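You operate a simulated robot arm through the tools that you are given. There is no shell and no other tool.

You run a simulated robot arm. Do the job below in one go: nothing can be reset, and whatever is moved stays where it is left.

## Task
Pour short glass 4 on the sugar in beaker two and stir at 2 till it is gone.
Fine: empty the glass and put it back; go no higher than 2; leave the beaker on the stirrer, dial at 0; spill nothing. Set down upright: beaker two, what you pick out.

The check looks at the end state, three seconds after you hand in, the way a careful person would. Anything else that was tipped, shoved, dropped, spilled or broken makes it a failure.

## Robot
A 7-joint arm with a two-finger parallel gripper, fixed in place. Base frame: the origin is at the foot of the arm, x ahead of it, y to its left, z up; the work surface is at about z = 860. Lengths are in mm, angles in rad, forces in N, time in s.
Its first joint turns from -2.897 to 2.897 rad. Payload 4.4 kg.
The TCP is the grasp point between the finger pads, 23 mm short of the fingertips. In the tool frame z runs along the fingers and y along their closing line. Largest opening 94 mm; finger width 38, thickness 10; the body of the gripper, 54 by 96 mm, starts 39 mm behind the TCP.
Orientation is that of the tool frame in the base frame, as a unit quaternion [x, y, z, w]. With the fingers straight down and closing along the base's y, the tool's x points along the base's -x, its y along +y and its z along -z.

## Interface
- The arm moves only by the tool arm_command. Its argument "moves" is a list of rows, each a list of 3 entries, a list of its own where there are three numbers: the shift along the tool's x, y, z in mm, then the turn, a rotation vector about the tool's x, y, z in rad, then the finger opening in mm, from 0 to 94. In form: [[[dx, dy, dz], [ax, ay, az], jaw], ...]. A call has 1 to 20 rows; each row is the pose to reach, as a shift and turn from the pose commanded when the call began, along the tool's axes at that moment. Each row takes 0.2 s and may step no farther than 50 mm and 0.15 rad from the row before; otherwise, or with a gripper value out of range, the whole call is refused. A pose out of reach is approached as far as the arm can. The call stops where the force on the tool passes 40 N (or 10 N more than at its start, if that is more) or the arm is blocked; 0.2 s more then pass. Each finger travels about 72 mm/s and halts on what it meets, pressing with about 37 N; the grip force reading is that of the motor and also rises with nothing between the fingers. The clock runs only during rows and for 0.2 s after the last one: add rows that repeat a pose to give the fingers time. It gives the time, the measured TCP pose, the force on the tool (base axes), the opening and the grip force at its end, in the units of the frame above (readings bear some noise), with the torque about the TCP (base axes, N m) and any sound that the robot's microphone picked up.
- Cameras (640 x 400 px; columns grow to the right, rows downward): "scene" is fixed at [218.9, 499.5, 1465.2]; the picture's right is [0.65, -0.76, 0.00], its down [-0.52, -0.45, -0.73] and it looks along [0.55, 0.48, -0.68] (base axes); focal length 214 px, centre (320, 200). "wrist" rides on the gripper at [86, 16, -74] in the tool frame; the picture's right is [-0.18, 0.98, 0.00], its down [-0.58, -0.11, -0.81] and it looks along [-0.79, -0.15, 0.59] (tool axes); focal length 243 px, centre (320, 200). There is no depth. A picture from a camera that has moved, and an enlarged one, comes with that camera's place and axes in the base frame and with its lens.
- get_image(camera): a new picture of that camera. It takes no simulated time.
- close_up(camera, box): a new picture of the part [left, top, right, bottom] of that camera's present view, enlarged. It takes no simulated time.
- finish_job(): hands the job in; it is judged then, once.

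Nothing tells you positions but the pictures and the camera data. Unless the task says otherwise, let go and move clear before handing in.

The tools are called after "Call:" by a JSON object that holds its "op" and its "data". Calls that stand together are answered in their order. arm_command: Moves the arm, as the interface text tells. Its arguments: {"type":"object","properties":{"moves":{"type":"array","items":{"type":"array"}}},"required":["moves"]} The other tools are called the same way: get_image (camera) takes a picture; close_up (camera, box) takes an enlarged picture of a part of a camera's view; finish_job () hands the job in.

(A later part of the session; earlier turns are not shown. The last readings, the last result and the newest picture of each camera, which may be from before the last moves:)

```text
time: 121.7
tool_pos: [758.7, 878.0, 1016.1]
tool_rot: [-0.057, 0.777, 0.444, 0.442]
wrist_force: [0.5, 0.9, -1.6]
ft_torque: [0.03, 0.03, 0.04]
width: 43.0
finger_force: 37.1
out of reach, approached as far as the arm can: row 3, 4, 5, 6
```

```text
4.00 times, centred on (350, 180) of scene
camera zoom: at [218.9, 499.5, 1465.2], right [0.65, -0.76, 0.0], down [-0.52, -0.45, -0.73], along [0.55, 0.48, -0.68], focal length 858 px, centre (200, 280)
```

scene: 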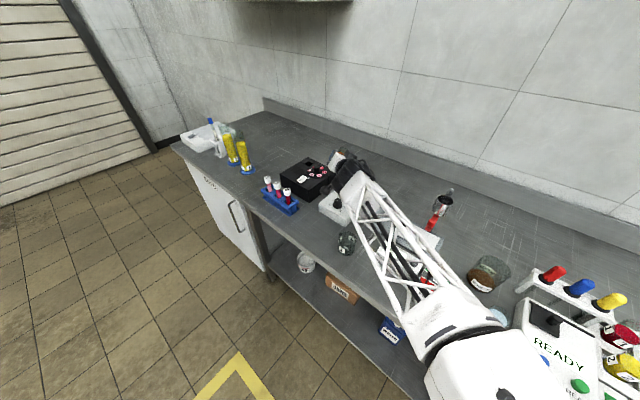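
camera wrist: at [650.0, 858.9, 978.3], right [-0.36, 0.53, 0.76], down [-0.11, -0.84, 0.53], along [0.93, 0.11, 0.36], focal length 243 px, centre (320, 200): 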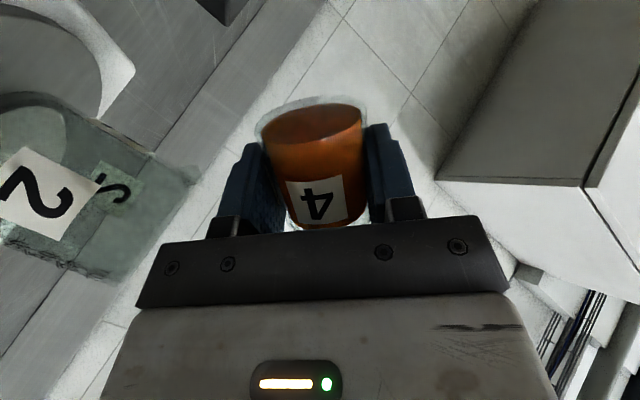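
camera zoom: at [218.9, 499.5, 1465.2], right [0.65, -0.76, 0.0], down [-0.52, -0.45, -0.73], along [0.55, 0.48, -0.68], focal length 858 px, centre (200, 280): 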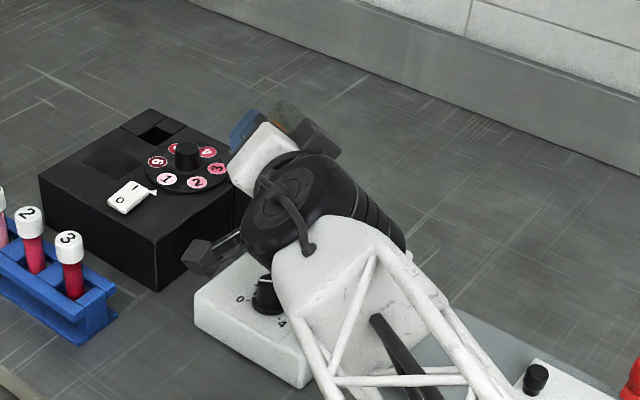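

The wrist reached a limit in that combined move, so the hand sits about 17 mm too far out, but the glass hasn't poured. A pure roll about the tool axis moves only the last joint, which is better, so I'll go back up to upright first.

Call:
{"op": "arm_command", "data": {"moves": [[[-1.6, 1.2, -1.3], [0.0093, 0, -0.0336], 36], [[-5.4, 4.2, -4.5], [0.0317, 0, -0.1144], 36], [[-10.6, 8.2, -8.7], [0.0616, 0, -0.222], 36], [[-16, 12.4, -13.3], [0.0934, 0, -0.3364], 36], [[-21.4, 16.6, -17.8], [0.1251, 0, -0.4507], 36], [[-26.6, 20.6, -22], [0.155, 0, -0.5583], 36], [[-30.4, 23.6, -25.2], [0.1774, 0, -0.6391], 36], [[-32, 24.8, -26.5], [0.1867, 0, -0.6727], 36], [[-32, 24.8, -26.5], [0.1867, 0, -0.6727], 36]]}}

Call:
{"op": "get_image", "data": {"camera": "wrist"}}

```text
time: 123.7
tool_pos: [750.1, 863.9, 1061.3]
tool_rot: [-0.27, 0.749, 0.205, 0.57]
wrist_force: [-0.1, -0.3, -1.1]
ft_torque: [-0.03, 0.0, 0.02]
width: 42.9
finger_force: 36.8
```

```text
taken
camera wrist: at [664.9, 815.2, 998.1], right [-0.59, 0.79, 0.18], down [-0.41, -0.48, 0.78], along [0.7, 0.39, 0.61], focal length 243 px, centre (320, 200)
```

wrist: 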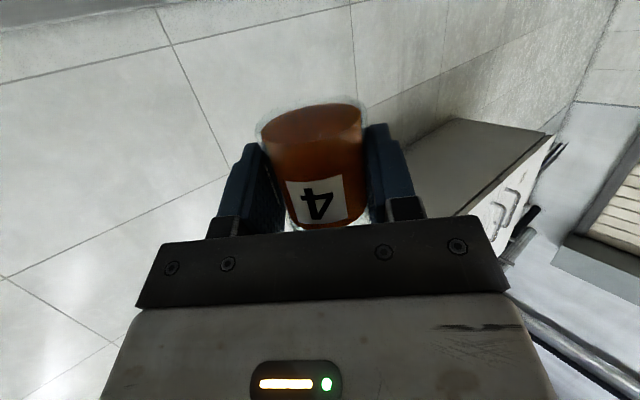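

Upright again at (750, 864, 1061). I'll lower to about z=1035 and shift 5 mm outward, then check that the pose is reached exactly.

Call:
{"op": "arm_command", "data": {"moves": [[[3, 0, 1.4], [0, 0, 0], 36], [[8.5, 0, 4.1], [0, 0, 0], 36], [[15, 0, 7.2], [0, 0, 0], 36], [[20.5, 0, 9.9], [0, 0, 0], 36], [[23.8, 0, 11.5], [0, 0, 0], 36], [[23.8, 0, 11.5], [0, 0, 0], 36]]}}

```text
time: 125.1
tool_pos: [752.5, 867.5, 1036.8]
tool_rot: [-0.271, 0.749, 0.206, 0.569]
wrist_force: [-0.5, 0.4, -2.1]
ft_torque: [0.01, 0.03, 0.0]
width: 43.5
finger_force: 37.2
```

The pose is exact at z≈1036. Now I'll do a pure roll about the tool axis to 30°.

Call:
{"op": "arm_command", "data": {"moves": [[[0, 0, 0], [0, 0, 0.05], 36], [[0, 0, 0], [0, 0, 0.14], 36], [[0, 0, 0], [0, 0, 0.25], 36], [[0, 0, 0], [0, 0, 0.36], 36], [[0, 0, 0], [0, 0, 0.46], 36], [[0, 0, 0], [0, 0, 0.5236], 36], [[0, 0, 0], [0, 0, 0.5236], 36]]}}

Call:
{"op": "get_image", "data": {"camera": "wrist"}}

Call:
{"op": "close_up", "data": {"camera": "scene", "box": [300, 130, 400, 230]}}

```text
time: 126.7
tool_pos: [751.5, 866.9, 1035.8]
tool_rot: [-0.067, 0.794, 0.346, 0.496]
wrist_force: [0.0, -0.5, -2.3]
ft_torque: [-0.01, 0.02, 0.01]
width: 43.3
finger_force: 36.7
out of reach, approached as far as the arm can: row 6
```

```text
taken
camera wrist: at [644.8, 853.9, 990.6], right [-0.35, 0.7, 0.63], down [-0.26, -0.72, 0.65], along [0.9, 0.06, 0.43], focal length 243 px, centre (320, 200)
```

wrist: 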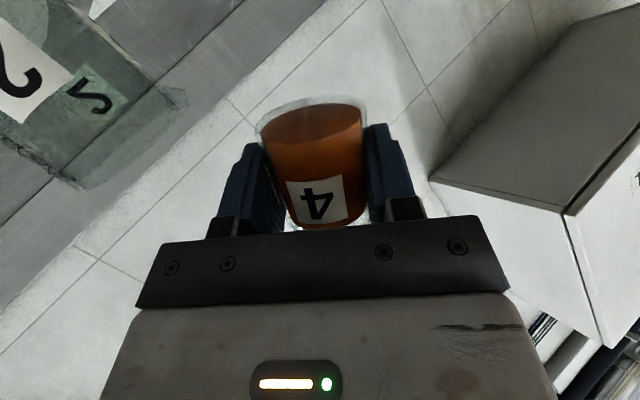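

```text
4.00 times, centred on (350, 180) of scene
camera zoom: at [218.9, 499.5, 1465.2], right [0.65, -0.76, 0.0], down [-0.52, -0.45, -0.73], along [0.55, 0.48, -0.68], focal length 858 px, centre (200, 280)
```

zoom: 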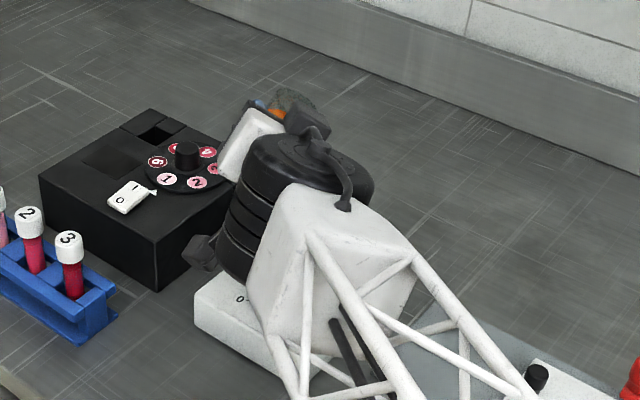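

The roll limit lies in that direction at 30°, so I'll pour the other way: roll left from the right-hand side of the beaker. I'll roll back upright first.

Call:
{"op": "arm_command", "data": {"moves": [[[0, 0, 0], [0, 0, -0.06], 36], [[0, 0, 0], [0, 0, -0.16], 36], [[0, 0, 0], [0, 0, -0.27], 36], [[0, 0, 0], [0, 0, -0.38], 36], [[0, 0, 0], [0, 0, -0.47], 36], [[0, 0, 0], [0, 0, -0.5236], 36], [[0, 0, 0], [0, 0, -0.5236], 36]]}}

```text
time: 128.3
tool_pos: [753.4, 868.0, 1036.7]
tool_rot: [-0.27, 0.749, 0.205, 0.57]
wrist_force: [0.4, 0.4, -1.7]
ft_torque: [-0.02, -0.02, 0.03]
width: 43.3
finger_force: 37.4
```

Upright again. I'll raise and carry the glass across to the right-hand side of the beaker at (823, 783).

Call:
{"op": "arm_command", "data": {"moves": [[[-6, 0, -1.7], [0, 0, 0], 36], [[-15, 0, -4.2], [0, 0, 0], 36], [[-22, 0, -6.1], [0, 0, 0], 36], [[-24.1, 0, -6.7], [0, 0, 0], 36], [[-24.1, -3, -6.7], [0, 0, 0], 36], [[-24.1, -10, -6.7], [0, 0, 0], 36], [[-24.1, -21, -6.7], [0, 0, 0], 36], [[-24.1, -35, -6.6], [0, 0, 0], 36], [[-24.1, -51, -6.6], [0, 0, 0], 36], [[-24.1, -67, -6.6], [0, 0, 0], 36], [[-24.1, -82, -6.6], [0, 0, 0], 36], [[-24.1, -94, -6.5], [0, 0, 0], 36], [[-24.1, -103, -6.5], [0, 0, 0], 36], [[-24.1, -108, -6.5], [0, 0, 0], 36], [[-24.1, -109.4, -6.5], [0, 0, 0], 36], [[-24.1, -109.4, -6.5], [0, 0, 0], 36]]}}

Call:
{"op": "close_up", "data": {"camera": "scene", "box": [300, 130, 400, 230]}}

Call:
{"op": "get_image", "data": {"camera": "wrist"}}

```text
time: 131.7
tool_pos: [822.7, 782.6, 1060.9]
tool_rot: [-0.271, 0.749, 0.206, 0.569]
wrist_force: [-0.7, -0.5, -1.0]
ft_torque: [-0.02, -0.02, 0.02]
width: 43.2
finger_force: 36.8
```

```text
4.00 times, centred on (350, 180) of scene
camera zoom: at [218.9, 499.5, 1465.2], right [0.65, -0.76, 0.0], down [-0.52, -0.45, -0.73], along [0.55, 0.48, -0.68], focal length 858 px, centre (200, 280)
```

zoom: 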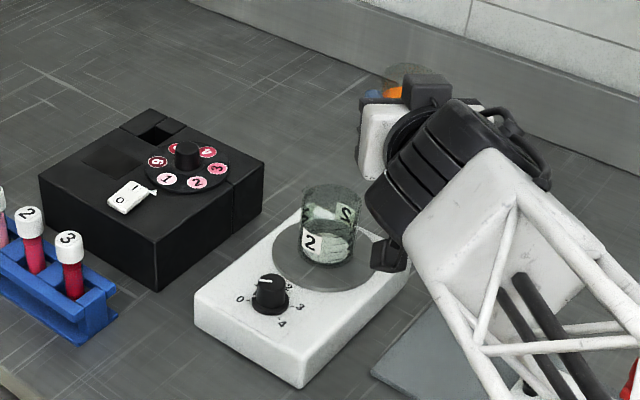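

```text
taken
camera wrist: at [737.4, 735.1, 996.6], right [-0.59, 0.79, 0.18], down [-0.41, -0.48, 0.78], along [0.7, 0.39, 0.61], focal length 243 px, centre (320, 200)
```

wrist: 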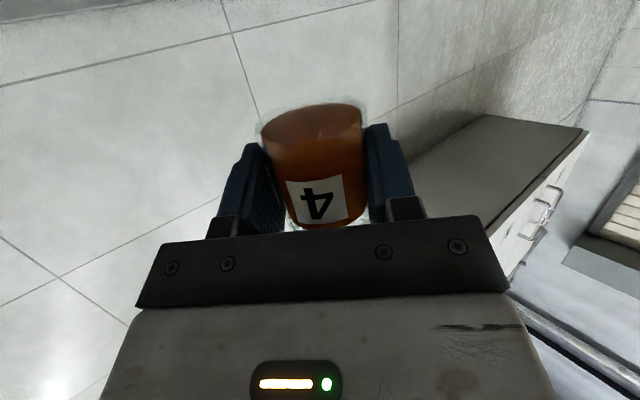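

The glass is now on the right of the beaker, and the scene camera sees the beaker clearly at about (784, 820). I'll lower to about z=1032 and check.

Call:
{"op": "arm_command", "data": {"moves": [[[3, 0, 0.8], [0, 0, 0], 36], [[9, 0, 2.5], [0, 0, 0], 36], [[17, 0, 4.7], [0, 0, 0], 36], [[24, 0, 6.7], [0, 0, 0], 36], [[28, 0, 7.8], [0, 0, 0], 36], [[28, 0, 7.8], [0, 0, 0], 36]]}}

Call:
{"op": "arm_command", "data": {"moves": [[[0, 0, 0], [0, 0, -0.05], 36], [[0, 0, 0], [0, 0, -0.14], 36], [[0, 0, 0], [0, 0, -0.25], 36], [[0, 0, 0], [0, 0, -0.36], 36], [[0, 0, 0], [0, 0, -0.46], 36], [[0, 0, 0], [0, 0, -0.5236], 36], [[0, 0, 0], [0, 0, -0.5236], 36]]}}

Call:
{"op": "close_up", "data": {"camera": "scene", "box": [320, 130, 400, 210]}}

Call:
{"op": "get_image", "data": {"camera": "wrist"}}

```text
time: 133.1
tool_pos: [822.3, 782.3, 1031.2]
tool_rot: [-0.271, 0.749, 0.206, 0.569]
wrist_force: [0.4, -0.5, -0.8]
ft_torque: [0.01, 0.04, 0.01]
width: 43.0
finger_force: 37.0
```

```text
time: 134.7
tool_pos: [821.9, 784.1, 1033.3]
tool_rot: [-0.456, 0.653, 0.051, 0.603]
wrist_force: [0.1, -0.4, -1.4]
ft_torque: [-0.01, 0.01, 0.02]
width: 43.0
finger_force: 37.4
```

```text
5.00 times, centred on (360, 170) of scene
camera zoom: at [218.9, 499.5, 1465.2], right [0.65, -0.76, 0.0], down [-0.52, -0.45, -0.73], along [0.55, 0.48, -0.68], focal length 1072 px, centre (120, 350)
```

zoom: 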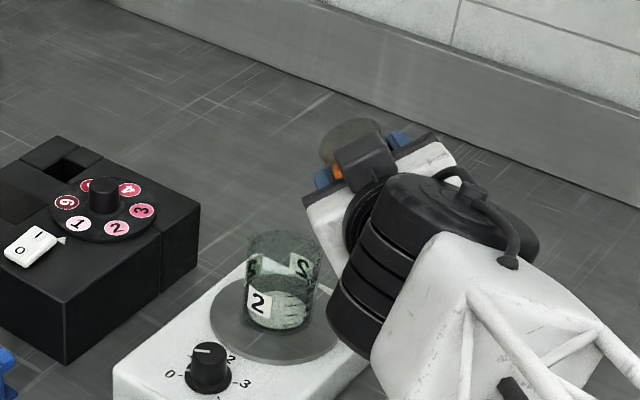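

```text
taken
camera wrist: at [767.0, 700.7, 971.2], right [-0.67, 0.67, -0.32], down [-0.61, -0.25, 0.75], along [0.42, 0.7, 0.57], focal length 243 px, centre (320, 200)
```

wrist: 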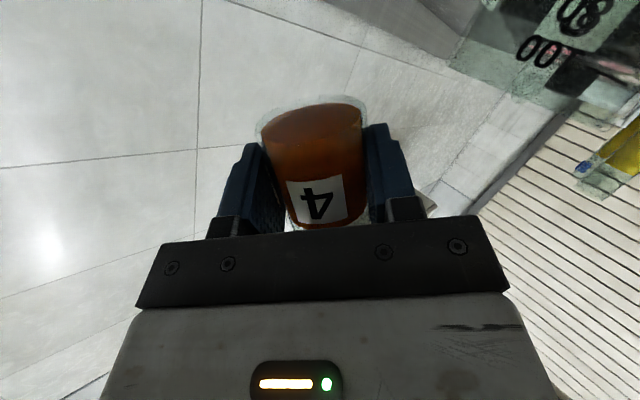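

The glass leans toward the beaker and its lip projects inside the beaker's opening. I'll lower another 16 mm to shorten the fall and check the pose.

Call:
{"op": "arm_command", "data": {"moves": [[[3.3, 1.9, 1.1], [0, 0, 0], 36], [[8.3, 4.8, 2.7], [0, 0, 0], 36], [[13.3, 7.7, 4.3], [0, 0, 0], 36], [[13.3, 7.7, 4.3], [0, 0, 0], 36]]}}

Call:
{"op": "close_up", "data": {"camera": "scene", "box": [330, 140, 390, 200]}}

```text
time: 135.7
tool_pos: [822.3, 783.2, 1016.8]
tool_rot: [-0.455, 0.653, 0.051, 0.603]
wrist_force: [-0.5, -0.5, -1.1]
ft_torque: [-0.01, -0.01, 0.0]
width: 42.9
finger_force: 36.9
```

```text
6.67 times, centred on (360, 170) of scene
camera zoom: at [218.9, 499.5, 1465.2], right [0.65, -0.76, 0.0], down [-0.52, -0.45, -0.73], along [0.55, 0.48, -0.68], focal length 1430 px, centre (53, 400)
```

zoom: 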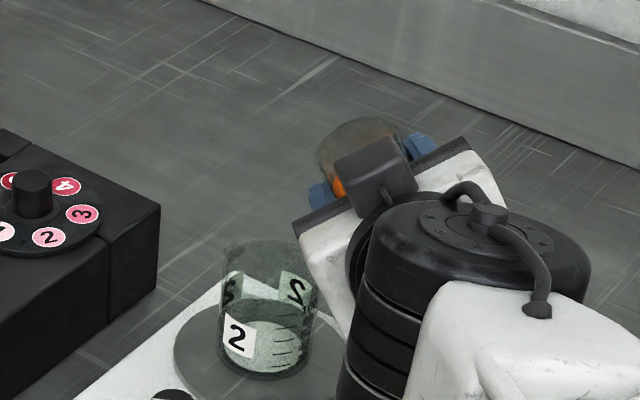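

The pose is reached with the lip about 45 mm above the beaker rim. Now I'll begin the slow pour to about 50° roll.

Call:
{"op": "arm_command", "data": {"moves": [[[0, 0, 0], [0, 0, -0.03], 36], [[0, 0, 0], [0, 0, -0.06], 36], [[0, 0, 0], [0, 0, -0.09], 36], [[0, 0, 0], [0, 0, -0.12], 36], [[0, 0, 0], [0, 0, -0.15], 36], [[0, 0, 0], [0, 0, -0.18], 36], [[0, 0, 0], [0, 0, -0.21], 36], [[0, 0, 0], [0, 0, -0.24], 36], [[0, 0, 0], [0, 0, -0.27], 36], [[0, 0, 0], [0, 0, -0.3], 36], [[0, 0, 0], [0, 0, -0.33], 36], [[0, 0, 0], [0, 0, -0.36], 36]]}}

Call:
{"op": "close_up", "data": {"camera": "scene", "box": [330, 140, 390, 200]}}

Call:
{"op": "get_image", "data": {"camera": "wrist"}}

```text
time: 138.3
tool_pos: [822.5, 782.9, 1016.4]
tool_rot: [-0.564, 0.562, -0.058, 0.602]
wrist_force: [-0.1, -0.2, -1.7]
ft_torque: [0.0, 0.04, 0.0]
width: 43.2
finger_force: 37.3
```

```text
6.67 times, centred on (360, 170) of scene
camera zoom: at [218.9, 499.5, 1465.2], right [0.65, -0.76, 0.0], down [-0.52, -0.45, -0.73], along [0.55, 0.48, -0.68], focal length 1430 px, centre (53, 400)
```

zoom: 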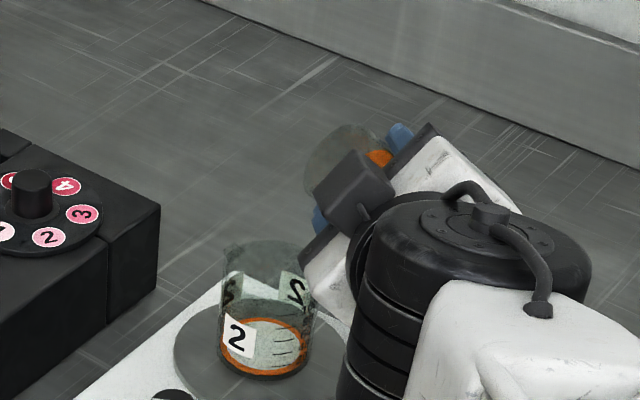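

```text
taken
camera wrist: at [787.6, 682.1, 970.7], right [-0.62, 0.48, -0.62], down [-0.75, -0.13, 0.65], along [0.23, 0.87, 0.44], focal length 243 px, centre (320, 200)
```

wrist: 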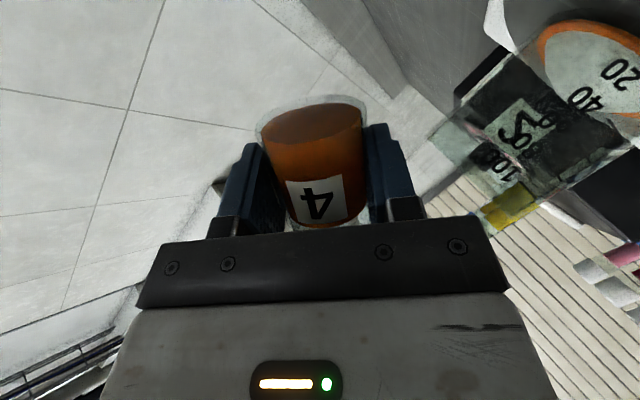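

Orange liquid now rings the sugar in the beaker, and no spill is visible. I'll continue slowly.

Call:
{"op": "arm_command", "data": {"moves": [[[0, 0, 0], [0, 0, -0.025], 36], [[0, 0, 0], [0, 0, -0.05], 36], [[0, 0, 0], [0, 0, -0.075], 36], [[0, 0, 0], [0, 0, -0.1], 36], [[0, 0, 0], [0, 0, -0.125], 36], [[0, 0, 0], [0, 0, -0.15], 36], [[0, 0, 0], [0, 0, -0.175], 36], [[0, 0, 0], [0, 0, -0.2], 36], [[0, 0, 0], [0, 0, -0.225], 36], [[0, 0, 0], [0, 0, -0.25], 36], [[0, 0, 0], [0, 0, -0.25], 36], [[0, 0, 0], [0, 0, -0.25], 36]]}}

Call:
{"op": "close_up", "data": {"camera": "scene", "box": [330, 140, 390, 200]}}

Call:
{"op": "get_image", "data": {"camera": "wrist"}}

```text
time: 140.9
tool_pos: [822.5, 783.4, 1016.4]
tool_rot: [0.631, -0.486, 0.131, -0.59]
wrist_force: [0.4, 0.4, -1.0]
ft_torque: [-0.01, 0.01, 0.05]
width: 43.3
finger_force: 37.3
```

```text
6.67 times, centred on (360, 170) of scene
camera zoom: at [218.9, 499.5, 1465.2], right [0.65, -0.76, 0.0], down [-0.52, -0.45, -0.73], along [0.55, 0.48, -0.68], focal length 1430 px, centre (53, 400)
```

zoom: 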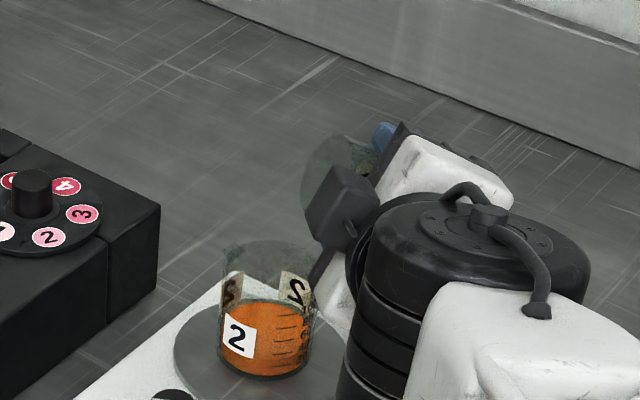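

```text
taken
camera wrist: at [800.6, 673.6, 985.5], right [-0.54, 0.31, -0.78], down [-0.83, -0.07, 0.55], along [0.12, 0.95, 0.29], focal length 243 px, centre (320, 200)
```

wrist: 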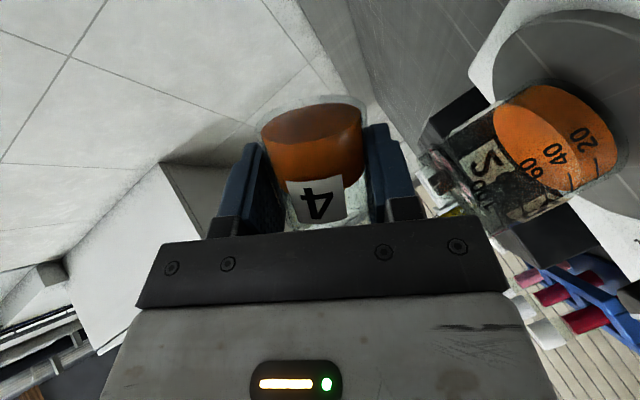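

The beaker is filling cleanly, with no spill visible. I'll continue slowly to 90° roll, shifting slightly left so the lip stays over the opening.

Call:
{"op": "arm_command", "data": {"moves": [[[-0.5, 0.1, 0], [0, 0, -0.027], 36], [[-1, 0.2, -0.1], [0, 0, -0.055], 36], [[-1.5, 0.3, -0.1], [0, 0, -0.082], 36], [[-2, 0.4, -0.1], [0, 0, -0.109], 36], [[-2.5, 0.5, -0.2], [0, 0, -0.136], 36], [[-3, 0.6, -0.2], [0, 0, -0.164], 36], [[-3.5, 0.7, -0.2], [0, 0, -0.191], 36], [[-4, 0.8, -0.3], [0, 0, -0.218], 36], [[-4.5, 0.9, -0.3], [0, 0, -0.245], 36], [[-5, 1, -0.3], [0, 0, -0.273], 36], [[-5.5, 1.1, -0.4], [0, 0, -0.3], 36], [[-6, 1.2, -0.4], [0, 0, -0.327], 36], [[-6.6, 1.3, -0.4], [0, 0, -0.355], 36], [[-7.1, 1.4, -0.5], [0, 0, -0.382], 36], [[-7.6, 1.5, -0.5], [0, 0, -0.409], 36], [[-8.1, 1.6, -0.5], [0, 0, -0.436], 36], [[-8.1, 1.6, -0.5], [0, 0, -0.436], 36], [[-8.1, 1.6, -0.5], [0, 0, -0.436], 36]]}}

Call:
{"op": "close_up", "data": {"camera": "scene", "box": [330, 140, 390, 200]}}

Call:
{"op": "get_image", "data": {"camera": "wrist"}}

```text
time: 144.7
tool_pos: [817.3, 790.0, 1018.2]
tool_rot: [0.72, -0.339, 0.256, -0.549]
wrist_force: [0.1, 0.3, -0.9]
ft_torque: [0.02, -0.01, 0.01]
width: 42.8
finger_force: 37.8
```

```text
6.67 times, centred on (360, 170) of scene
camera zoom: at [218.9, 499.5, 1465.2], right [0.65, -0.76, 0.0], down [-0.52, -0.45, -0.73], along [0.55, 0.48, -0.68], focal length 1430 px, centre (53, 400)
```

zoom: 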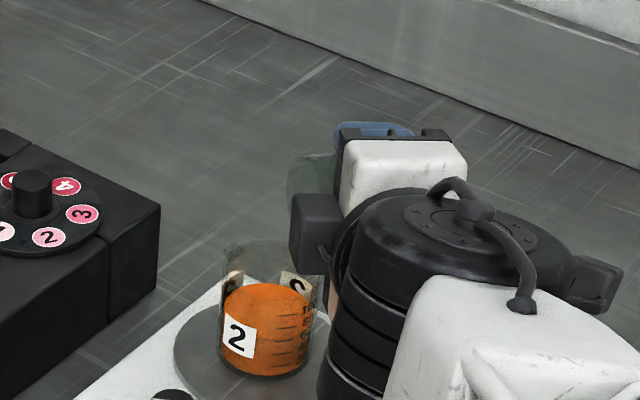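

```text
taken
camera wrist: at [812.2, 674.3, 1021.9], right [-0.32, -0.03, -0.95], down [-0.95, -0.03, 0.32], along [-0.04, 1.0, -0.01], focal length 243 px, centre (320, 200)
```

wrist: 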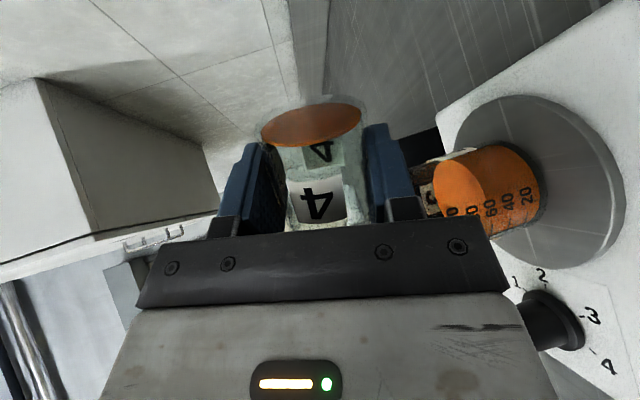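

The glass is almost empty and the beaker holds the liquid cleanly. I'll continue past horizontal, following with the lip, to drain it.

Call:
{"op": "arm_command", "data": {"moves": [[[-1.5, -1, -0.3], [0, 0, -0.046], 36], [[-3, -1.9, -0.5], [0, 0, -0.093], 36], [[-4.5, -2.9, -0.8], [0, 0, -0.139], 36], [[-6, -3.9, -1.1], [0, 0, -0.186], 36], [[-7.5, -4.8, -1.3], [0, 0, -0.232], 36], [[-9, -5.8, -1.6], [0, 0, -0.279], 36], [[-10.5, -6.8, -1.9], [0, 0, -0.325], 36], [[-12, -7.7, -2.1], [0, 0, -0.371], 36], [[-13.5, -8.7, -2.4], [0, 0, -0.418], 36], [[-15, -9.6, -2.6], [0, 0, -0.464], 36], [[-16.5, -10.6, -2.9], [0, 0, -0.511], 36], [[-18, -11.6, -3.2], [0, 0, -0.557], 36], [[-19.5, -12.5, -3.4], [0, 0, -0.604], 36], [[-21, -13.5, -3.7], [0, 0, -0.65], 36], [[-21, -13.5, -3.7], [0, 0, -0.65], 36], [[-21, -13.5, -3.7], [0, 0, -0.65], 36], [[-21, -13.5, -3.7], [0, 0, -0.65], 36], [[-21, -13.5, -3.7], [0, 0, -0.65], 36]]}}

Call:
{"op": "close_up", "data": {"camera": "scene", "box": [330, 140, 390, 200]}}

Call:
{"op": "get_image", "data": {"camera": "wrist"}}

```text
time: 148.5
tool_pos: [804.8, 806.6, 1033.5]
tool_rot: [0.791, -0.09, 0.418, -0.438]
wrist_force: [-0.3, -1.7, -0.7]
ft_torque: [-0.01, -0.04, 0.0]
width: 42.8
finger_force: 37.1
```

```text
6.67 times, centred on (360, 170) of scene
camera zoom: at [218.9, 499.5, 1465.2], right [0.65, -0.76, 0.0], down [-0.52, -0.45, -0.73], along [0.55, 0.48, -0.68], focal length 1430 px, centre (53, 400)
```

zoom: 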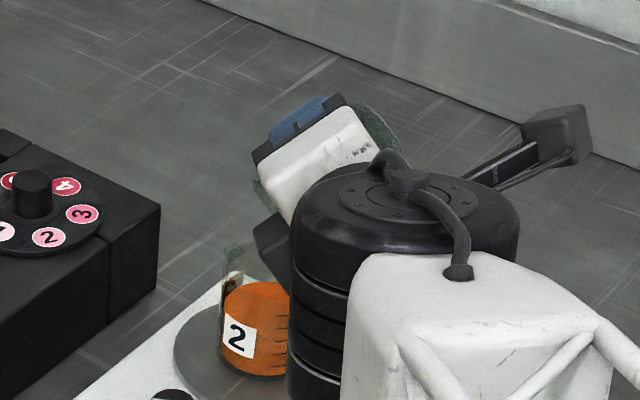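

```text
taken
camera wrist: at [805.5, 705.8, 1089.4], right [0.1, -0.5, -0.86], down [-0.99, -0.13, -0.04], along [-0.1, 0.86, -0.51], focal length 243 px, centre (320, 200)
```

wrist: 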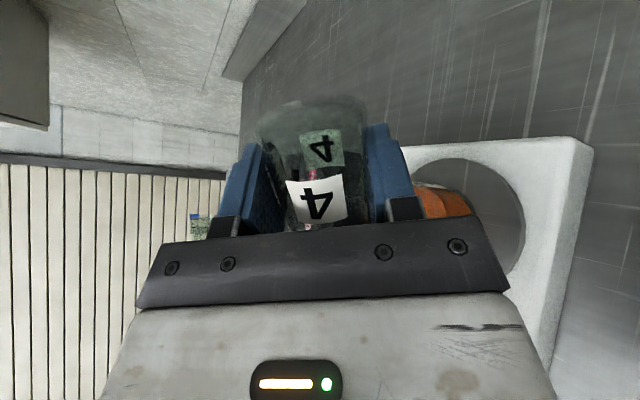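

The glass looks empty. I'll check for any remaining drops and for spills around the beaker.

Call:
{"op": "close_up", "data": {"camera": "wrist", "box": [230, 80, 540, 280]}}

Call:
{"op": "close_up", "data": {"camera": "scene", "box": [320, 160, 380, 220]}}

```text
2.00 times, centred on (385, 180) of wrist
camera zoom: at [805.5, 705.8, 1089.4], right [0.1, -0.5, -0.86], down [-0.99, -0.13, -0.04], along [-0.1, 0.86, -0.51], focal length 485 px, centre (190, 240)
```

zoom: 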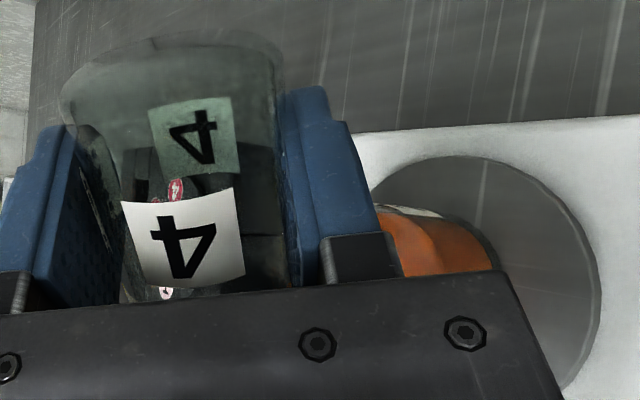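

```text
6.67 times, centred on (350, 190) of scene
camera zoom: at [218.9, 499.5, 1465.2], right [0.65, -0.76, 0.0], down [-0.52, -0.45, -0.73], along [0.55, 0.48, -0.68], focal length 1430 px, centre (120, 267)
```

zoom: 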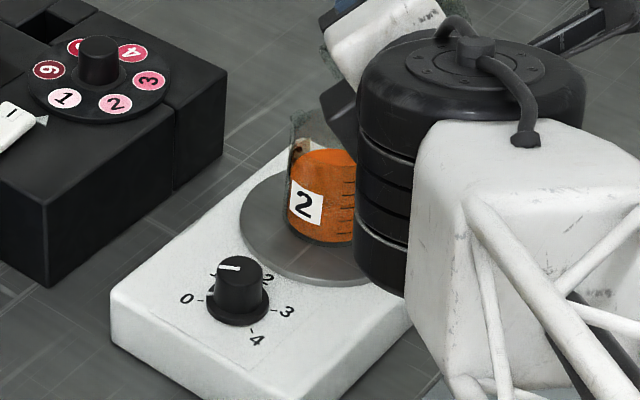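

The glass is fully empty, the beaker is filled and nothing is spilled. I'll roll the glass back upright while raising and moving away to the right.

Call:
{"op": "arm_command", "data": {"moves": [[[2.2, -0.2, -0.4], [0, 0, 0.123], 36], [[4.4, -0.4, -0.8], [0, 0, 0.247], 36], [[6.6, -0.7, -1.3], [0, 0, 0.37], 36], [[8.8, -0.9, -1.7], [0, 0, 0.493], 36], [[10.9, -1.1, -2.1], [0, 0, 0.617], 36], [[13.1, -1.3, -2.5], [0, 0, 0.74], 36], [[15.3, -1.6, -2.9], [0, 0, 0.863], 36], [[17.5, -1.8, -3.3], [0, 0, 0.987], 36], [[19.7, -2, -3.8], [0, 0, 1.11], 36], [[21.9, -2.2, -4.2], [0, 0, 1.233], 36], [[24.1, -2.4, -4.6], [0, 0, 1.357], 36], [[26.3, -2.7, -5], [0, 0, 1.48], 36], [[28.5, -2.9, -5.4], [0, 0, 1.603], 36], [[30.6, -3.1, -5.8], [0, 0, 1.727], 36], [[32.8, -3.3, -6.3], [0, 0, 1.85], 36], [[35, -3.6, -6.7], [0, 0, 1.973], 36], [[37.2, -3.8, -7.1], [0, 0, 2.097], 36], [[39.4, -4, -7.5], [0, 0, 2.22], 36], [[39.4, -4, -7.5], [0, 0, 2.22], 36]]}}

Call:
{"op": "close_up", "data": {"camera": "scene", "box": [310, 140, 410, 220]}}

Call:
{"op": "get_image", "data": {"camera": "wrist"}}

```text
time: 152.5
tool_pos: [821.7, 782.4, 1060.6]
tool_rot: [-0.27, 0.749, 0.205, 0.569]
wrist_force: [0.6, 0.0, -0.1]
ft_torque: [0.02, -0.01, 0.02]
width: 43.1
finger_force: 37.3
```

```text
5.00 times, centred on (360, 180) of scene
camera zoom: at [218.9, 499.5, 1465.2], right [0.65, -0.76, 0.0], down [-0.52, -0.45, -0.73], along [0.55, 0.48, -0.68], focal length 1072 px, centre (120, 300)
```

zoom: 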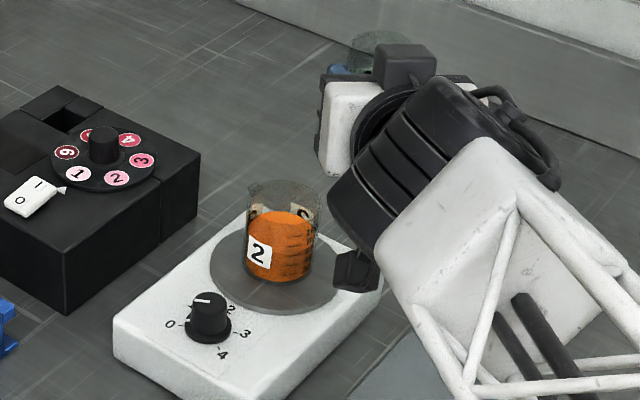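

```text
taken
camera wrist: at [737.0, 734.3, 995.8], right [-0.59, 0.79, 0.18], down [-0.41, -0.48, 0.78], along [0.7, 0.38, 0.6], focal length 243 px, centre (320, 200)
```

wrist: 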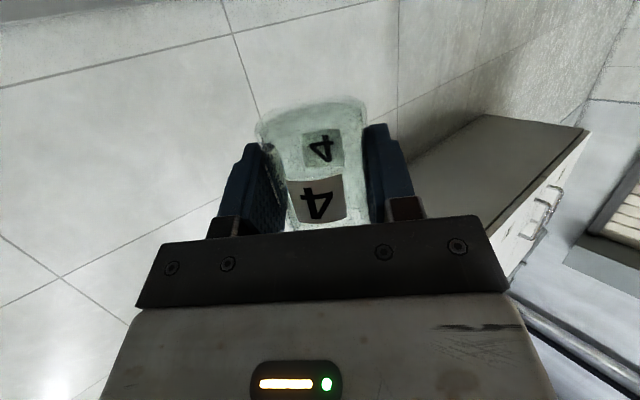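

The beaker now holds the orange liquid and the empty glass is upright again. I'll carry the glass back to above the front spot at (532, 805).

Call:
{"op": "arm_command", "data": {"moves": [[[1.9, 6.9, -6.8], [0, 0, 0], 36], [[6.7, 24.3, -24.2], [0, 0, 0], 36], [[13.5, 48.8, -48.5], [0, 0, 0], 36], [[21.1, 76.5, -76.1], [0, 0, 0], 36], [[28.8, 104.2, -103.7], [0, 0, 0], 36], [[36.5, 132.2, -131.4], [0, 0, 0], 36], [[44.2, 159.9, -159], [0, 0, 0], 36], [[49.9, 180.7, -179.8], [0, 0, 0], 36], [[53.8, 194.7, -193.7], [0, 0, 0], 36], [[55.9, 202.4, -201.3], [0, 0, 0], 36], [[55.9, 202.4, -201.3], [0, 0, 0], 36]]}}

Call:
{"op": "close_up", "data": {"camera": "scene", "box": [300, 150, 400, 230]}}

```text
time: 154.9
tool_pos: [531.9, 804.2, 1061.0]
tool_rot: [-0.27, 0.749, 0.205, 0.569]
wrist_force: [0.1, 0.2, -0.2]
ft_torque: [0.0, 0.01, -0.02]
width: 43.1
finger_force: 36.6
```

```text
5.00 times, centred on (350, 190) of scene
camera zoom: at [218.9, 499.5, 1465.2], right [0.65, -0.76, 0.0], down [-0.52, -0.45, -0.73], along [0.55, 0.48, -0.68], focal length 1072 px, centre (170, 250)
```

zoom: 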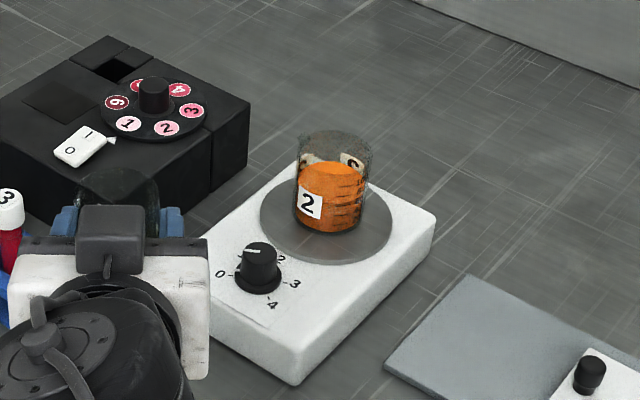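

Everything around the beaker is dry. I'll lower the glass to just above the bench at the front spot.

Call:
{"op": "arm_command", "data": {"moves": [[[15, 0, 4.2], [0, 0, 0], 36], [[45, 0, 12.5], [0, 0, 0], 36], [[80, 0, 22.2], [0, 0, 0], 36], [[112, 0, 31.1], [0, 0, 0], 36], [[138, 0, 38.3], [0, 0, 0], 36], [[151, 0, 41.9], [0, 0, 0], 36], [[156, 0, 43.3], [0, 0, 0], 36], [[156, 0, 43.3], [0, 0, 0], 36]]}}

Call:
{"op": "arm_command", "data": {"moves": [[[1.4, 0, 0.4], [0, 0, 0], 36], [[2.4, 0, 0.7], [0, 0, 0], 36], [[2.4, 0, 0.7], [0, 0, 0], 36]]}}

```text
time: 156.7
tool_pos: [532.0, 805.0, 897.9]
tool_rot: [-0.271, 0.748, 0.206, 0.57]
wrist_force: [-1.0, 0.9, -1.0]
ft_torque: [0.0, 0.02, -0.03]
width: 42.9
finger_force: 37.2
```

```text
time: 157.5
tool_pos: [531.9, 805.9, 895.6]
tool_rot: [-0.27, 0.749, 0.205, 0.569]
wrist_force: [0.3, -0.3, -0.2]
ft_torque: [-0.02, -0.02, -0.01]
width: 43.1
finger_force: 36.8
```

About 2–3 mm remain. I'll step down gently.

Call:
{"op": "arm_command", "data": {"moves": [[[0.5, 0, 0.1], [0, 0, 0], 36], [[1.0, 0, 0.3], [0, 0, 0], 36], [[1.0, 0, 0.3], [0, 0, 0], 36]]}}

```text
time: 158.3
tool_pos: [532.3, 805.6, 894.4]
tool_rot: [-0.27, 0.749, 0.206, 0.569]
wrist_force: [0.2, -0.7, -0.4]
ft_torque: [0.04, -0.01, 0.01]
width: 42.9
finger_force: 37.3
```

No contact yet at z≈894. I'll go another 1 mm.

Call:
{"op": "arm_command", "data": {"moves": [[[0.5, 0, 0.1], [0, 0, 0], 36], [[1.0, 0, 0.3], [0, 0, 0], 36], [[1.0, 0, 0.3], [0, 0, 0], 36]]}}

```text
time: 159.1
tool_pos: [532.5, 806.4, 893.9]
tool_rot: [-0.271, 0.749, 0.206, 0.569]
wrist_force: [0.4, -0.9, -0.5]
ft_torque: [-0.01, 0.02, -0.02]
width: 42.6
finger_force: 36.6
```

Still no contact at z≈893.5. I'll go 1 mm more.

Call:
{"op": "arm_command", "data": {"moves": [[[0.5, 0, 0.1], [0, 0, 0], 36], [[1.0, 0, 0.3], [0, 0, 0], 36], [[1.0, 0, 0.3], [0, 0, 0], 36]]}}

```text
time: 159.9
tool_pos: [532.3, 805.7, 894.1]
tool_rot: [-0.269, 0.749, 0.205, 0.569]
wrist_force: [-1.2, 0.9, 4.8]
ft_torque: [0.02, 0.05, 0.02]
width: 43.2
finger_force: 36.8
```

Light contact is made. I'll release the glass gradually, then raise the open hand 11 mm and tilt it back around the glass.

Call:
{"op": "arm_command", "data": {"moves": [[[0, 0, 0], [0, 0, 0], 43.4], [[0, 0, 0], [0, 0, 0], 43.8], [[0, 0, 0], [0, 0, 0], 44.6], [[0, 0, 0], [0, 0, 0], 46], [[0, 0, 0], [0, 0, 0], 50], [[0, 0, 0], [0, 0, 0], 58], [[0, 0, 0], [0, 0, 0], 70], [[0, 0, 0], [0, 0, 0], 82], [[0, 0, 0], [0, 0, 0], 86], [[0, 0, 0], [0, 0, 0], 86]]}}

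Call:
{"op": "arm_command", "data": {"moves": [[[-3, 0, -0.8], [0, 0, 0], 86], [[-7, 0, -1.9], [0, 0, 0], 86], [[-11.1, 0, -3.1], [0, 0, 0], 86], [[-11.1, 0, -3.1], [0, 0, 0], 86]]}}

Call:
{"op": "get_image", "data": {"camera": "wrist"}}

```text
time: 162.1
tool_pos: [532.7, 805.5, 893.3]
tool_rot: [-0.269, 0.749, 0.205, 0.569]
wrist_force: [0.2, -0.5, -0.4]
ft_torque: [0.0, -0.03, 0.01]
width: 85.6
finger_force: 0.0
```

```text
time: 163.1
tool_pos: [532.1, 805.2, 903.8]
tool_rot: [-0.27, 0.749, 0.205, 0.569]
wrist_force: [-0.4, 0.4, 0.0]
ft_torque: [0.01, -0.01, 0.0]
width: 86.0
finger_force: 0.0
```

```text
taken
camera wrist: at [447.3, 757.1, 840.0], right [-0.59, 0.79, 0.18], down [-0.41, -0.48, 0.78], along [0.7, 0.39, 0.6], focal length 243 px, centre (320, 200)
```

wrist: 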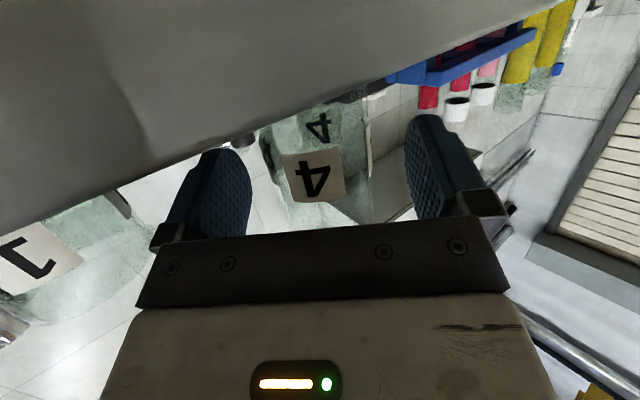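

The empty glass stands upright. I'll tilt the open hand back toward vertical around it in stages.

Call:
{"op": "arm_command", "data": {"moves": [[[0, 0, 0], [0, 0.1, 0], 86], [[0, 0, 0], [0, 0.2, 0], 86], [[0, 0, 0], [0, 0.3, 0], 86], [[0, 0, 0], [0, 0.4, 0], 86], [[0, 0, 0], [0, 0.5, 0], 86], [[0, 0, 0], [0, 0.6, 0], 86], [[0, 0, 0], [0, 0.6, 0], 86]]}}

Call:
{"op": "arm_command", "data": {"moves": [[[0, 0, 0], [0, 0.1, 0], 86], [[0, 0, 0], [0, 0.2, 0], 86], [[0, 0, 0], [0, 0.3, 0], 86], [[0, 0, 0], [0, 0.4, 0], 86], [[0, 0, 0], [0, 0.4, 0], 86]]}}

Call:
{"op": "get_image", "data": {"camera": "wrist"}}

```text
time: 164.7
tool_pos: [531.7, 806.1, 904.9]
tool_rot: [-0.319, 0.884, 0.116, 0.322]
wrist_force: [0.0, 0.2, 0.6]
ft_torque: [0.01, -0.01, 0.01]
width: 85.9
finger_force: 0.0
```

```text
time: 165.9
tool_pos: [532.0, 807.2, 903.9]
tool_rot: [-0.336, 0.93, 0.051, 0.14]
wrist_force: [0.2, -0.3, -0.4]
ft_torque: [0.01, 0.01, -0.01]
width: 86.0
finger_force: 0.0
```

```text
taken
camera wrist: at [440.0, 751.7, 949.4], right [-0.49, 0.87, 0.05], down [0.32, 0.12, 0.94], along [0.81, 0.48, -0.33], focal length 243 px, centre (320, 200)
```

wrist: 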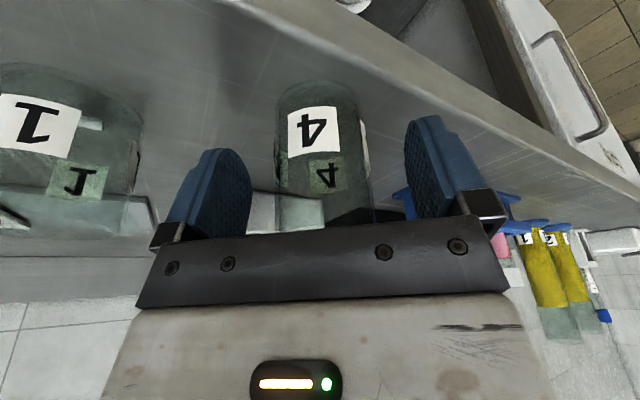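

Tilt is at 0.30 rad with the glass untouched. I'll continue to vertical, checking reach.

Call:
{"op": "arm_command", "data": {"moves": [[[0, 0, 0], [0, 0.08, 0], 86], [[0, 0, 0], [0, 0.15, 0], 86], [[0, 0, 0], [0, 0.15, 0], 86]]}}

Call:
{"op": "arm_command", "data": {"moves": [[[0, 0, 0], [0, 0.07, 0], 86], [[0, 0, 0], [0, 0.15, 0], 86], [[0, 0, 0], [0, 0.15, 0], 86]]}}

```text
time: 166.7
tool_pos: [531.9, 806.1, 904.4]
tool_rot: [-0.338, 0.938, 0.025, 0.07]
wrist_force: [-0.3, 0.0, 0.3]
ft_torque: [-0.03, -0.01, -0.01]
width: 86.2
finger_force: 0.1
```

```text
time: 167.5
tool_pos: [533.8, 804.7, 905.5]
tool_rot: [-0.34, 0.94, 0.0, 0.001]
wrist_force: [-0.2, -0.4, 0.3]
ft_torque: [0.03, -0.05, 0.0]
width: 86.0
finger_force: 0.1
```

The tool is exactly vertical around the glass. I'll grip it and lift.

Call:
{"op": "arm_command", "data": {"moves": [[[0, 0, 0], [0, 0, 0], 70], [[0, 0, 0], [0, 0, 0], 56], [[0, 0, 0], [0, 0, 0], 46], [[0, 0, 0], [0, 0, 0], 36], [[0, 0, 0], [0, 0, 0], 36]]}}

Call:
{"op": "arm_command", "data": {"moves": [[[0, 0, -5], [0, 0, 0], 36], [[0, 0, -20], [0, 0, 0], 36], [[0, 0, -45], [0, 0, 0], 36], [[0, 0, -75], [0, 0, 0], 36], [[0, 0, -105], [0, 0, 0], 36], [[0, 0, -135], [0, 0, 0], 36], [[0, 0, -155], [0, 0, 0], 36], [[0, 0, -165], [0, 0, 0], 36], [[0, 0, -165], [0, 0, 0], 36]]}}

Call:
{"op": "get_image", "data": {"camera": "wrist"}}

Call:
{"op": "get_image", "data": {"camera": "scene"}}

```text
time: 168.7
tool_pos: [532.2, 805.4, 904.8]
tool_rot: [-0.34, 0.941, 0.0, 0.0]
wrist_force: [-0.2, -0.2, 0.3]
ft_torque: [-0.03, -0.03, -0.02]
width: 42.9
finger_force: 37.3
```

```text
time: 170.7
tool_pos: [534.3, 805.5, 1070.1]
tool_rot: [-0.34, 0.94, -0.001, 0.001]
wrist_force: [0.5, 0.3, -0.7]
ft_torque: [0.0, 0.03, 0.02]
width: 42.6
finger_force: 36.9
```

```text
taken
camera wrist: at [454.7, 762.6, 1143.4], right [-0.49, 0.87, 0.0], down [0.52, 0.29, 0.81], along [0.7, 0.39, -0.59], focal length 243 px, centre (320, 200)
```

wrist: 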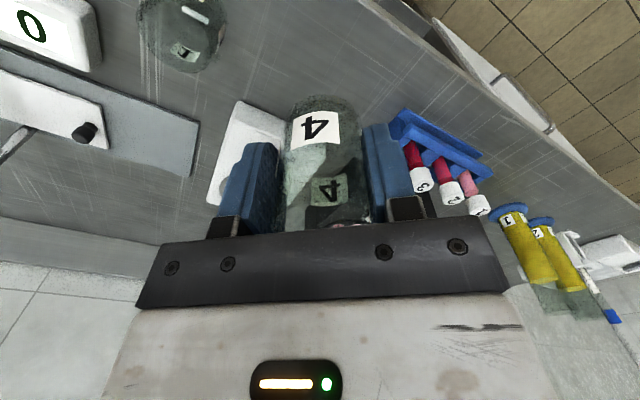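

```text
taken
```

scene: 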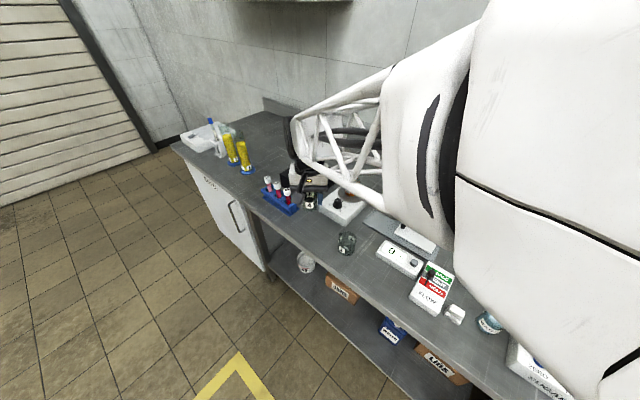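

The empty glass is lifted. I'll carry it back toward the rack in two legs.

Call:
{"op": "arm_command", "data": {"moves": [[[7, -13.4, 0], [0, 0, 0.0125], 36], [[23.1, -44.1, 0], [0, 0, 0.041], 36], [[44.2, -84.2, 0], [0, 0, 0.079], 36], [[66.3, -126.5, 0], [0, 0, 0.118], 36], [[88.7, -169.2, 0], [0, 0, 0.158], 36], [[110.9, -211.5, 0], [0, 0, 0.198], 36], [[133.2, -254.1, 0], [0, 0, 0.238], 36], [[155.6, -296.8, 0], [0, 0, 0.278], 36], [[176.4, -336.5, 0], [0, 0, 0.315], 36], [[194.5, -371, 0], [0, 0, 0.347], 36], [[194.5, -371, 0], [0, 0, 0.347], 36]]}}

```text
time: 173.1
tool_pos: [619.4, 396.3, 1068.9]
tool_rot: [-0.172, 0.985, 0.0, 0.0]
wrist_force: [0.5, -0.2, -1.1]
ft_torque: [0.01, -0.03, -0.02]
width: 43.0
finger_force: 36.9
```

Halfway there at (619, 396, 1069). I'll carry on to above slot 4.

Call:
{"op": "arm_command", "data": {"moves": [[[2, -15, 0], [0, 0, 0.0124], 36], [[6.4, -49.5, 0], [0, 0, 0.041], 36], [[12.3, -94.5, 0], [0, 0, 0.0785], 36], [[18.5, -141.9, 0], [0, 0, 0.118], 36], [[24.7, -189.7, 0], [0, 0, 0.158], 36], [[30.9, -237.2, 0], [0, 0, 0.197], 36], [[37.1, -285, 0], [0, 0, 0.237], 36], [[43.4, -332.9, 0], [0, 0, 0.277], 36], [[49.2, -377.4, 0], [0, 0, 0.314], 36], [[54.2, -416.1, 0], [0, 0, 0.3458], 36], [[54.2, -416.1, 0], [0, 0, 0.3458], 36]]}}

Call:
{"op": "get_image", "data": {"camera": "wrist"}}

Call:
{"op": "close_up", "data": {"camera": "wrist", "box": [220, 0, 460, 150]}}

```text
time: 175.5
tool_pos: [711.6, -12.1, 1071.6]
tool_rot: [0.0, 1.0, -0.001, 0.0]
wrist_force: [0.0, -0.6, -1.9]
ft_torque: [0.01, -0.03, 0.02]
width: 43.0
finger_force: 37.3
```

```text
taken
camera wrist: at [622.6, 3.3, 1144.7], right [0.18, 0.98, 0.0], down [0.58, -0.11, 0.81], along [0.79, -0.15, -0.59], focal length 243 px, centre (320, 200)
```

wrist: 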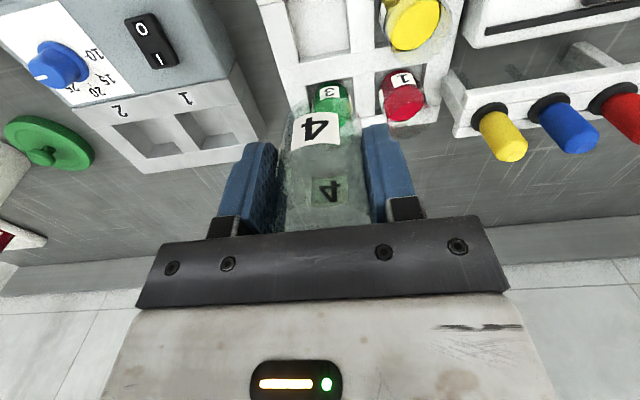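

```text
2.67 times, centred on (340, 75) of wrist
camera zoom: at [622.6, 3.3, 1144.7], right [0.18, 0.98, 0.0], down [0.58, -0.11, 0.81], along [0.79, -0.15, -0.59], focal length 647 px, centre (267, 533)
```

zoom: 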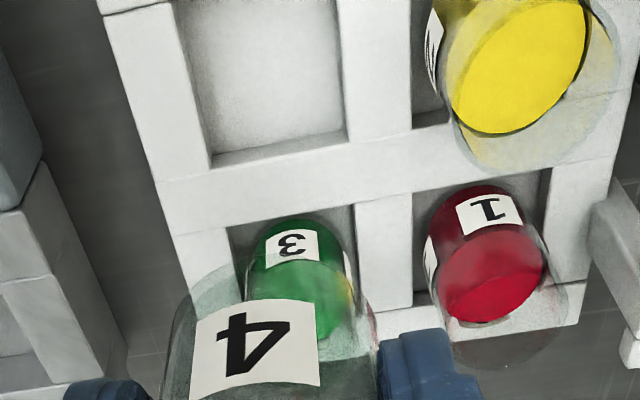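

I'm above slot 4; the slot opening is about 52 mm wide around (705–710, -12.6), and the glass is 43 mm. I'll take a second pose reading, then lower partway.

Call:
{"op": "arm_command", "data": {"moves": [[[0, 0, 0], [0, 0, 0], 36], [[0, 0, 0], [0, 0, 0], 36]]}}

Call:
{"op": "arm_command", "data": {"moves": [[[0, 0, 15], [0, 0, 0], 36], [[0, 0, 40], [0, 0, 0], 36], [[0, 0, 70], [0, 0, 0], 36], [[0, 0, 95], [0, 0, 0], 36], [[0, 0, 108], [0, 0, 0], 36], [[0, 0, 112], [0, 0, 0], 36], [[0, 0, 112], [0, 0, 0], 36]]}}

Call:
{"op": "get_image", "data": {"camera": "wrist"}}

Call:
{"op": "close_up", "data": {"camera": "wrist", "box": [200, 20, 440, 200]}}

```text
time: 176.1
tool_pos: [711.5, -12.6, 1071.4]
tool_rot: [0.0, 1.0, 0.001, 0.0]
wrist_force: [-0.5, -0.1, -0.1]
ft_torque: [0.03, 0.0, 0.02]
width: 43.1
finger_force: 37.1
```

```text
time: 177.7
tool_pos: [708.6, -13.4, 958.0]
tool_rot: [0.0, 1.0, 0.0, 0.0]
wrist_force: [-0.4, -1.3, -0.9]
ft_torque: [0.02, 0.0, 0.0]
width: 43.0
finger_force: 37.1
```

```text
taken
camera wrist: at [620.9, 1.9, 1030.6], right [0.18, 0.98, 0.0], down [0.58, -0.11, 0.81], along [0.79, -0.15, -0.59], focal length 243 px, centre (320, 200)
```

wrist: 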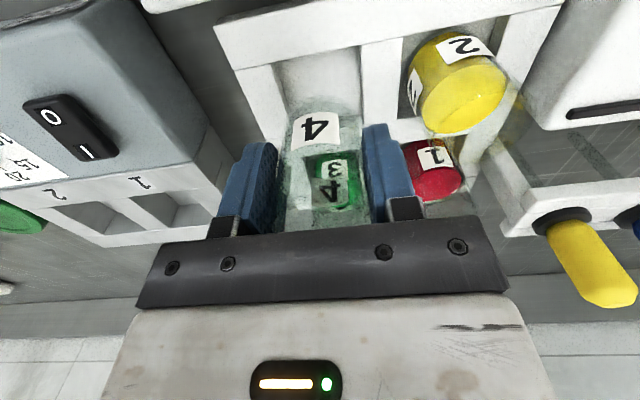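

```text
2.22 times, centred on (320, 110) of wrist
camera zoom: at [620.9, 1.9, 1030.6], right [0.18, 0.98, 0.0], down [0.58, -0.11, 0.81], along [0.79, -0.15, -0.59], focal length 539 px, centre (320, 400)
```

zoom: 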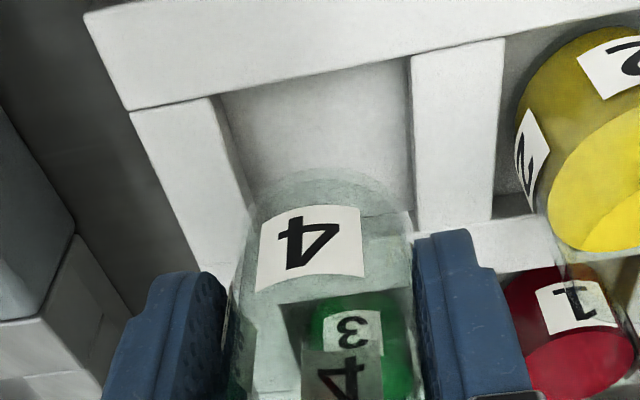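

The glass is lined up with the slot as at the start. I'll lower until its base is just above the rack top.

Call:
{"op": "arm_command", "data": {"moves": [[[0, 0, 8], [0, 0, 0], 36], [[0, 0, 18], [0, 0, 0], 36], [[0, 0, 26], [0, 0, 0], 36], [[0, 0, 30], [0, 0, 0], 36], [[0, 0, 30], [0, 0, 0], 36]]}}

Call:
{"op": "close_up", "data": {"camera": "wrist", "box": [200, 40, 440, 220]}}

```text
time: 178.9
tool_pos: [710.5, -14.4, 927.2]
tool_rot: [0.0, 1.0, 0.0, 0.0]
wrist_force: [0.8, -0.2, 0.0]
ft_torque: [0.0, 0.02, 0.0]
width: 42.8
finger_force: 37.0
```

```text
2.22 times, centred on (320, 130) of wrist
camera zoom: at [621.7, 1.7, 1000.4], right [0.18, 0.98, 0.0], down [0.58, -0.11, 0.81], along [0.79, -0.15, -0.59], focal length 539 px, centre (320, 356)
```

zoom: 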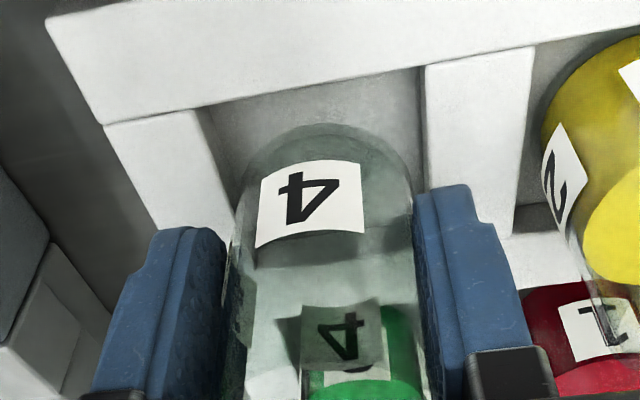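

The glass is centred in the slot with even gaps. I'll lower it further into the slot.

Call:
{"op": "arm_command", "data": {"moves": [[[0, 0, 3], [0, 0, 0], 36], [[0, 0, 6], [0, 0, 0], 36], [[0, 0, 9], [0, 0, 0], 36], [[0, 0, 12], [0, 0, 0], 36], [[0, 0, 14], [0, 0, 0], 36], [[0, 0, 14], [0, 0, 0], 36]]}}

Call:
{"op": "close_up", "data": {"camera": "wrist", "box": [200, 40, 440, 220]}}

```text
time: 180.3
tool_pos: [710.7, -14.2, 913.2]
tool_rot: [0.001, 1.0, -0.001, 0.0]
wrist_force: [0.3, -0.3, 0.3]
ft_torque: [0.0, -0.01, -0.02]
width: 42.9
finger_force: 36.9
```

```text
2.22 times, centred on (320, 130) of wrist
camera zoom: at [621.9, 1.9, 986.5], right [0.18, 0.98, 0.0], down [0.58, -0.11, 0.81], along [0.79, -0.15, -0.59], focal length 539 px, centre (320, 356)
```

zoom: 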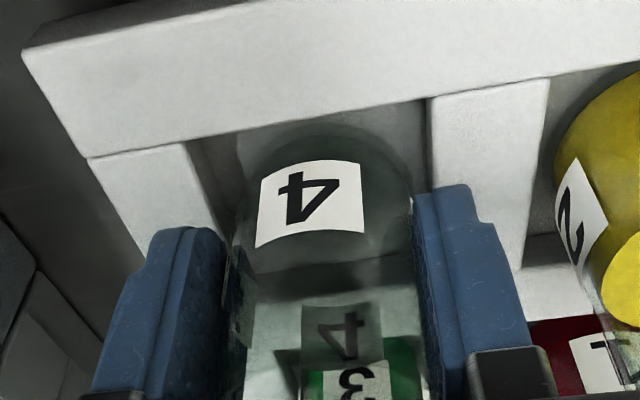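

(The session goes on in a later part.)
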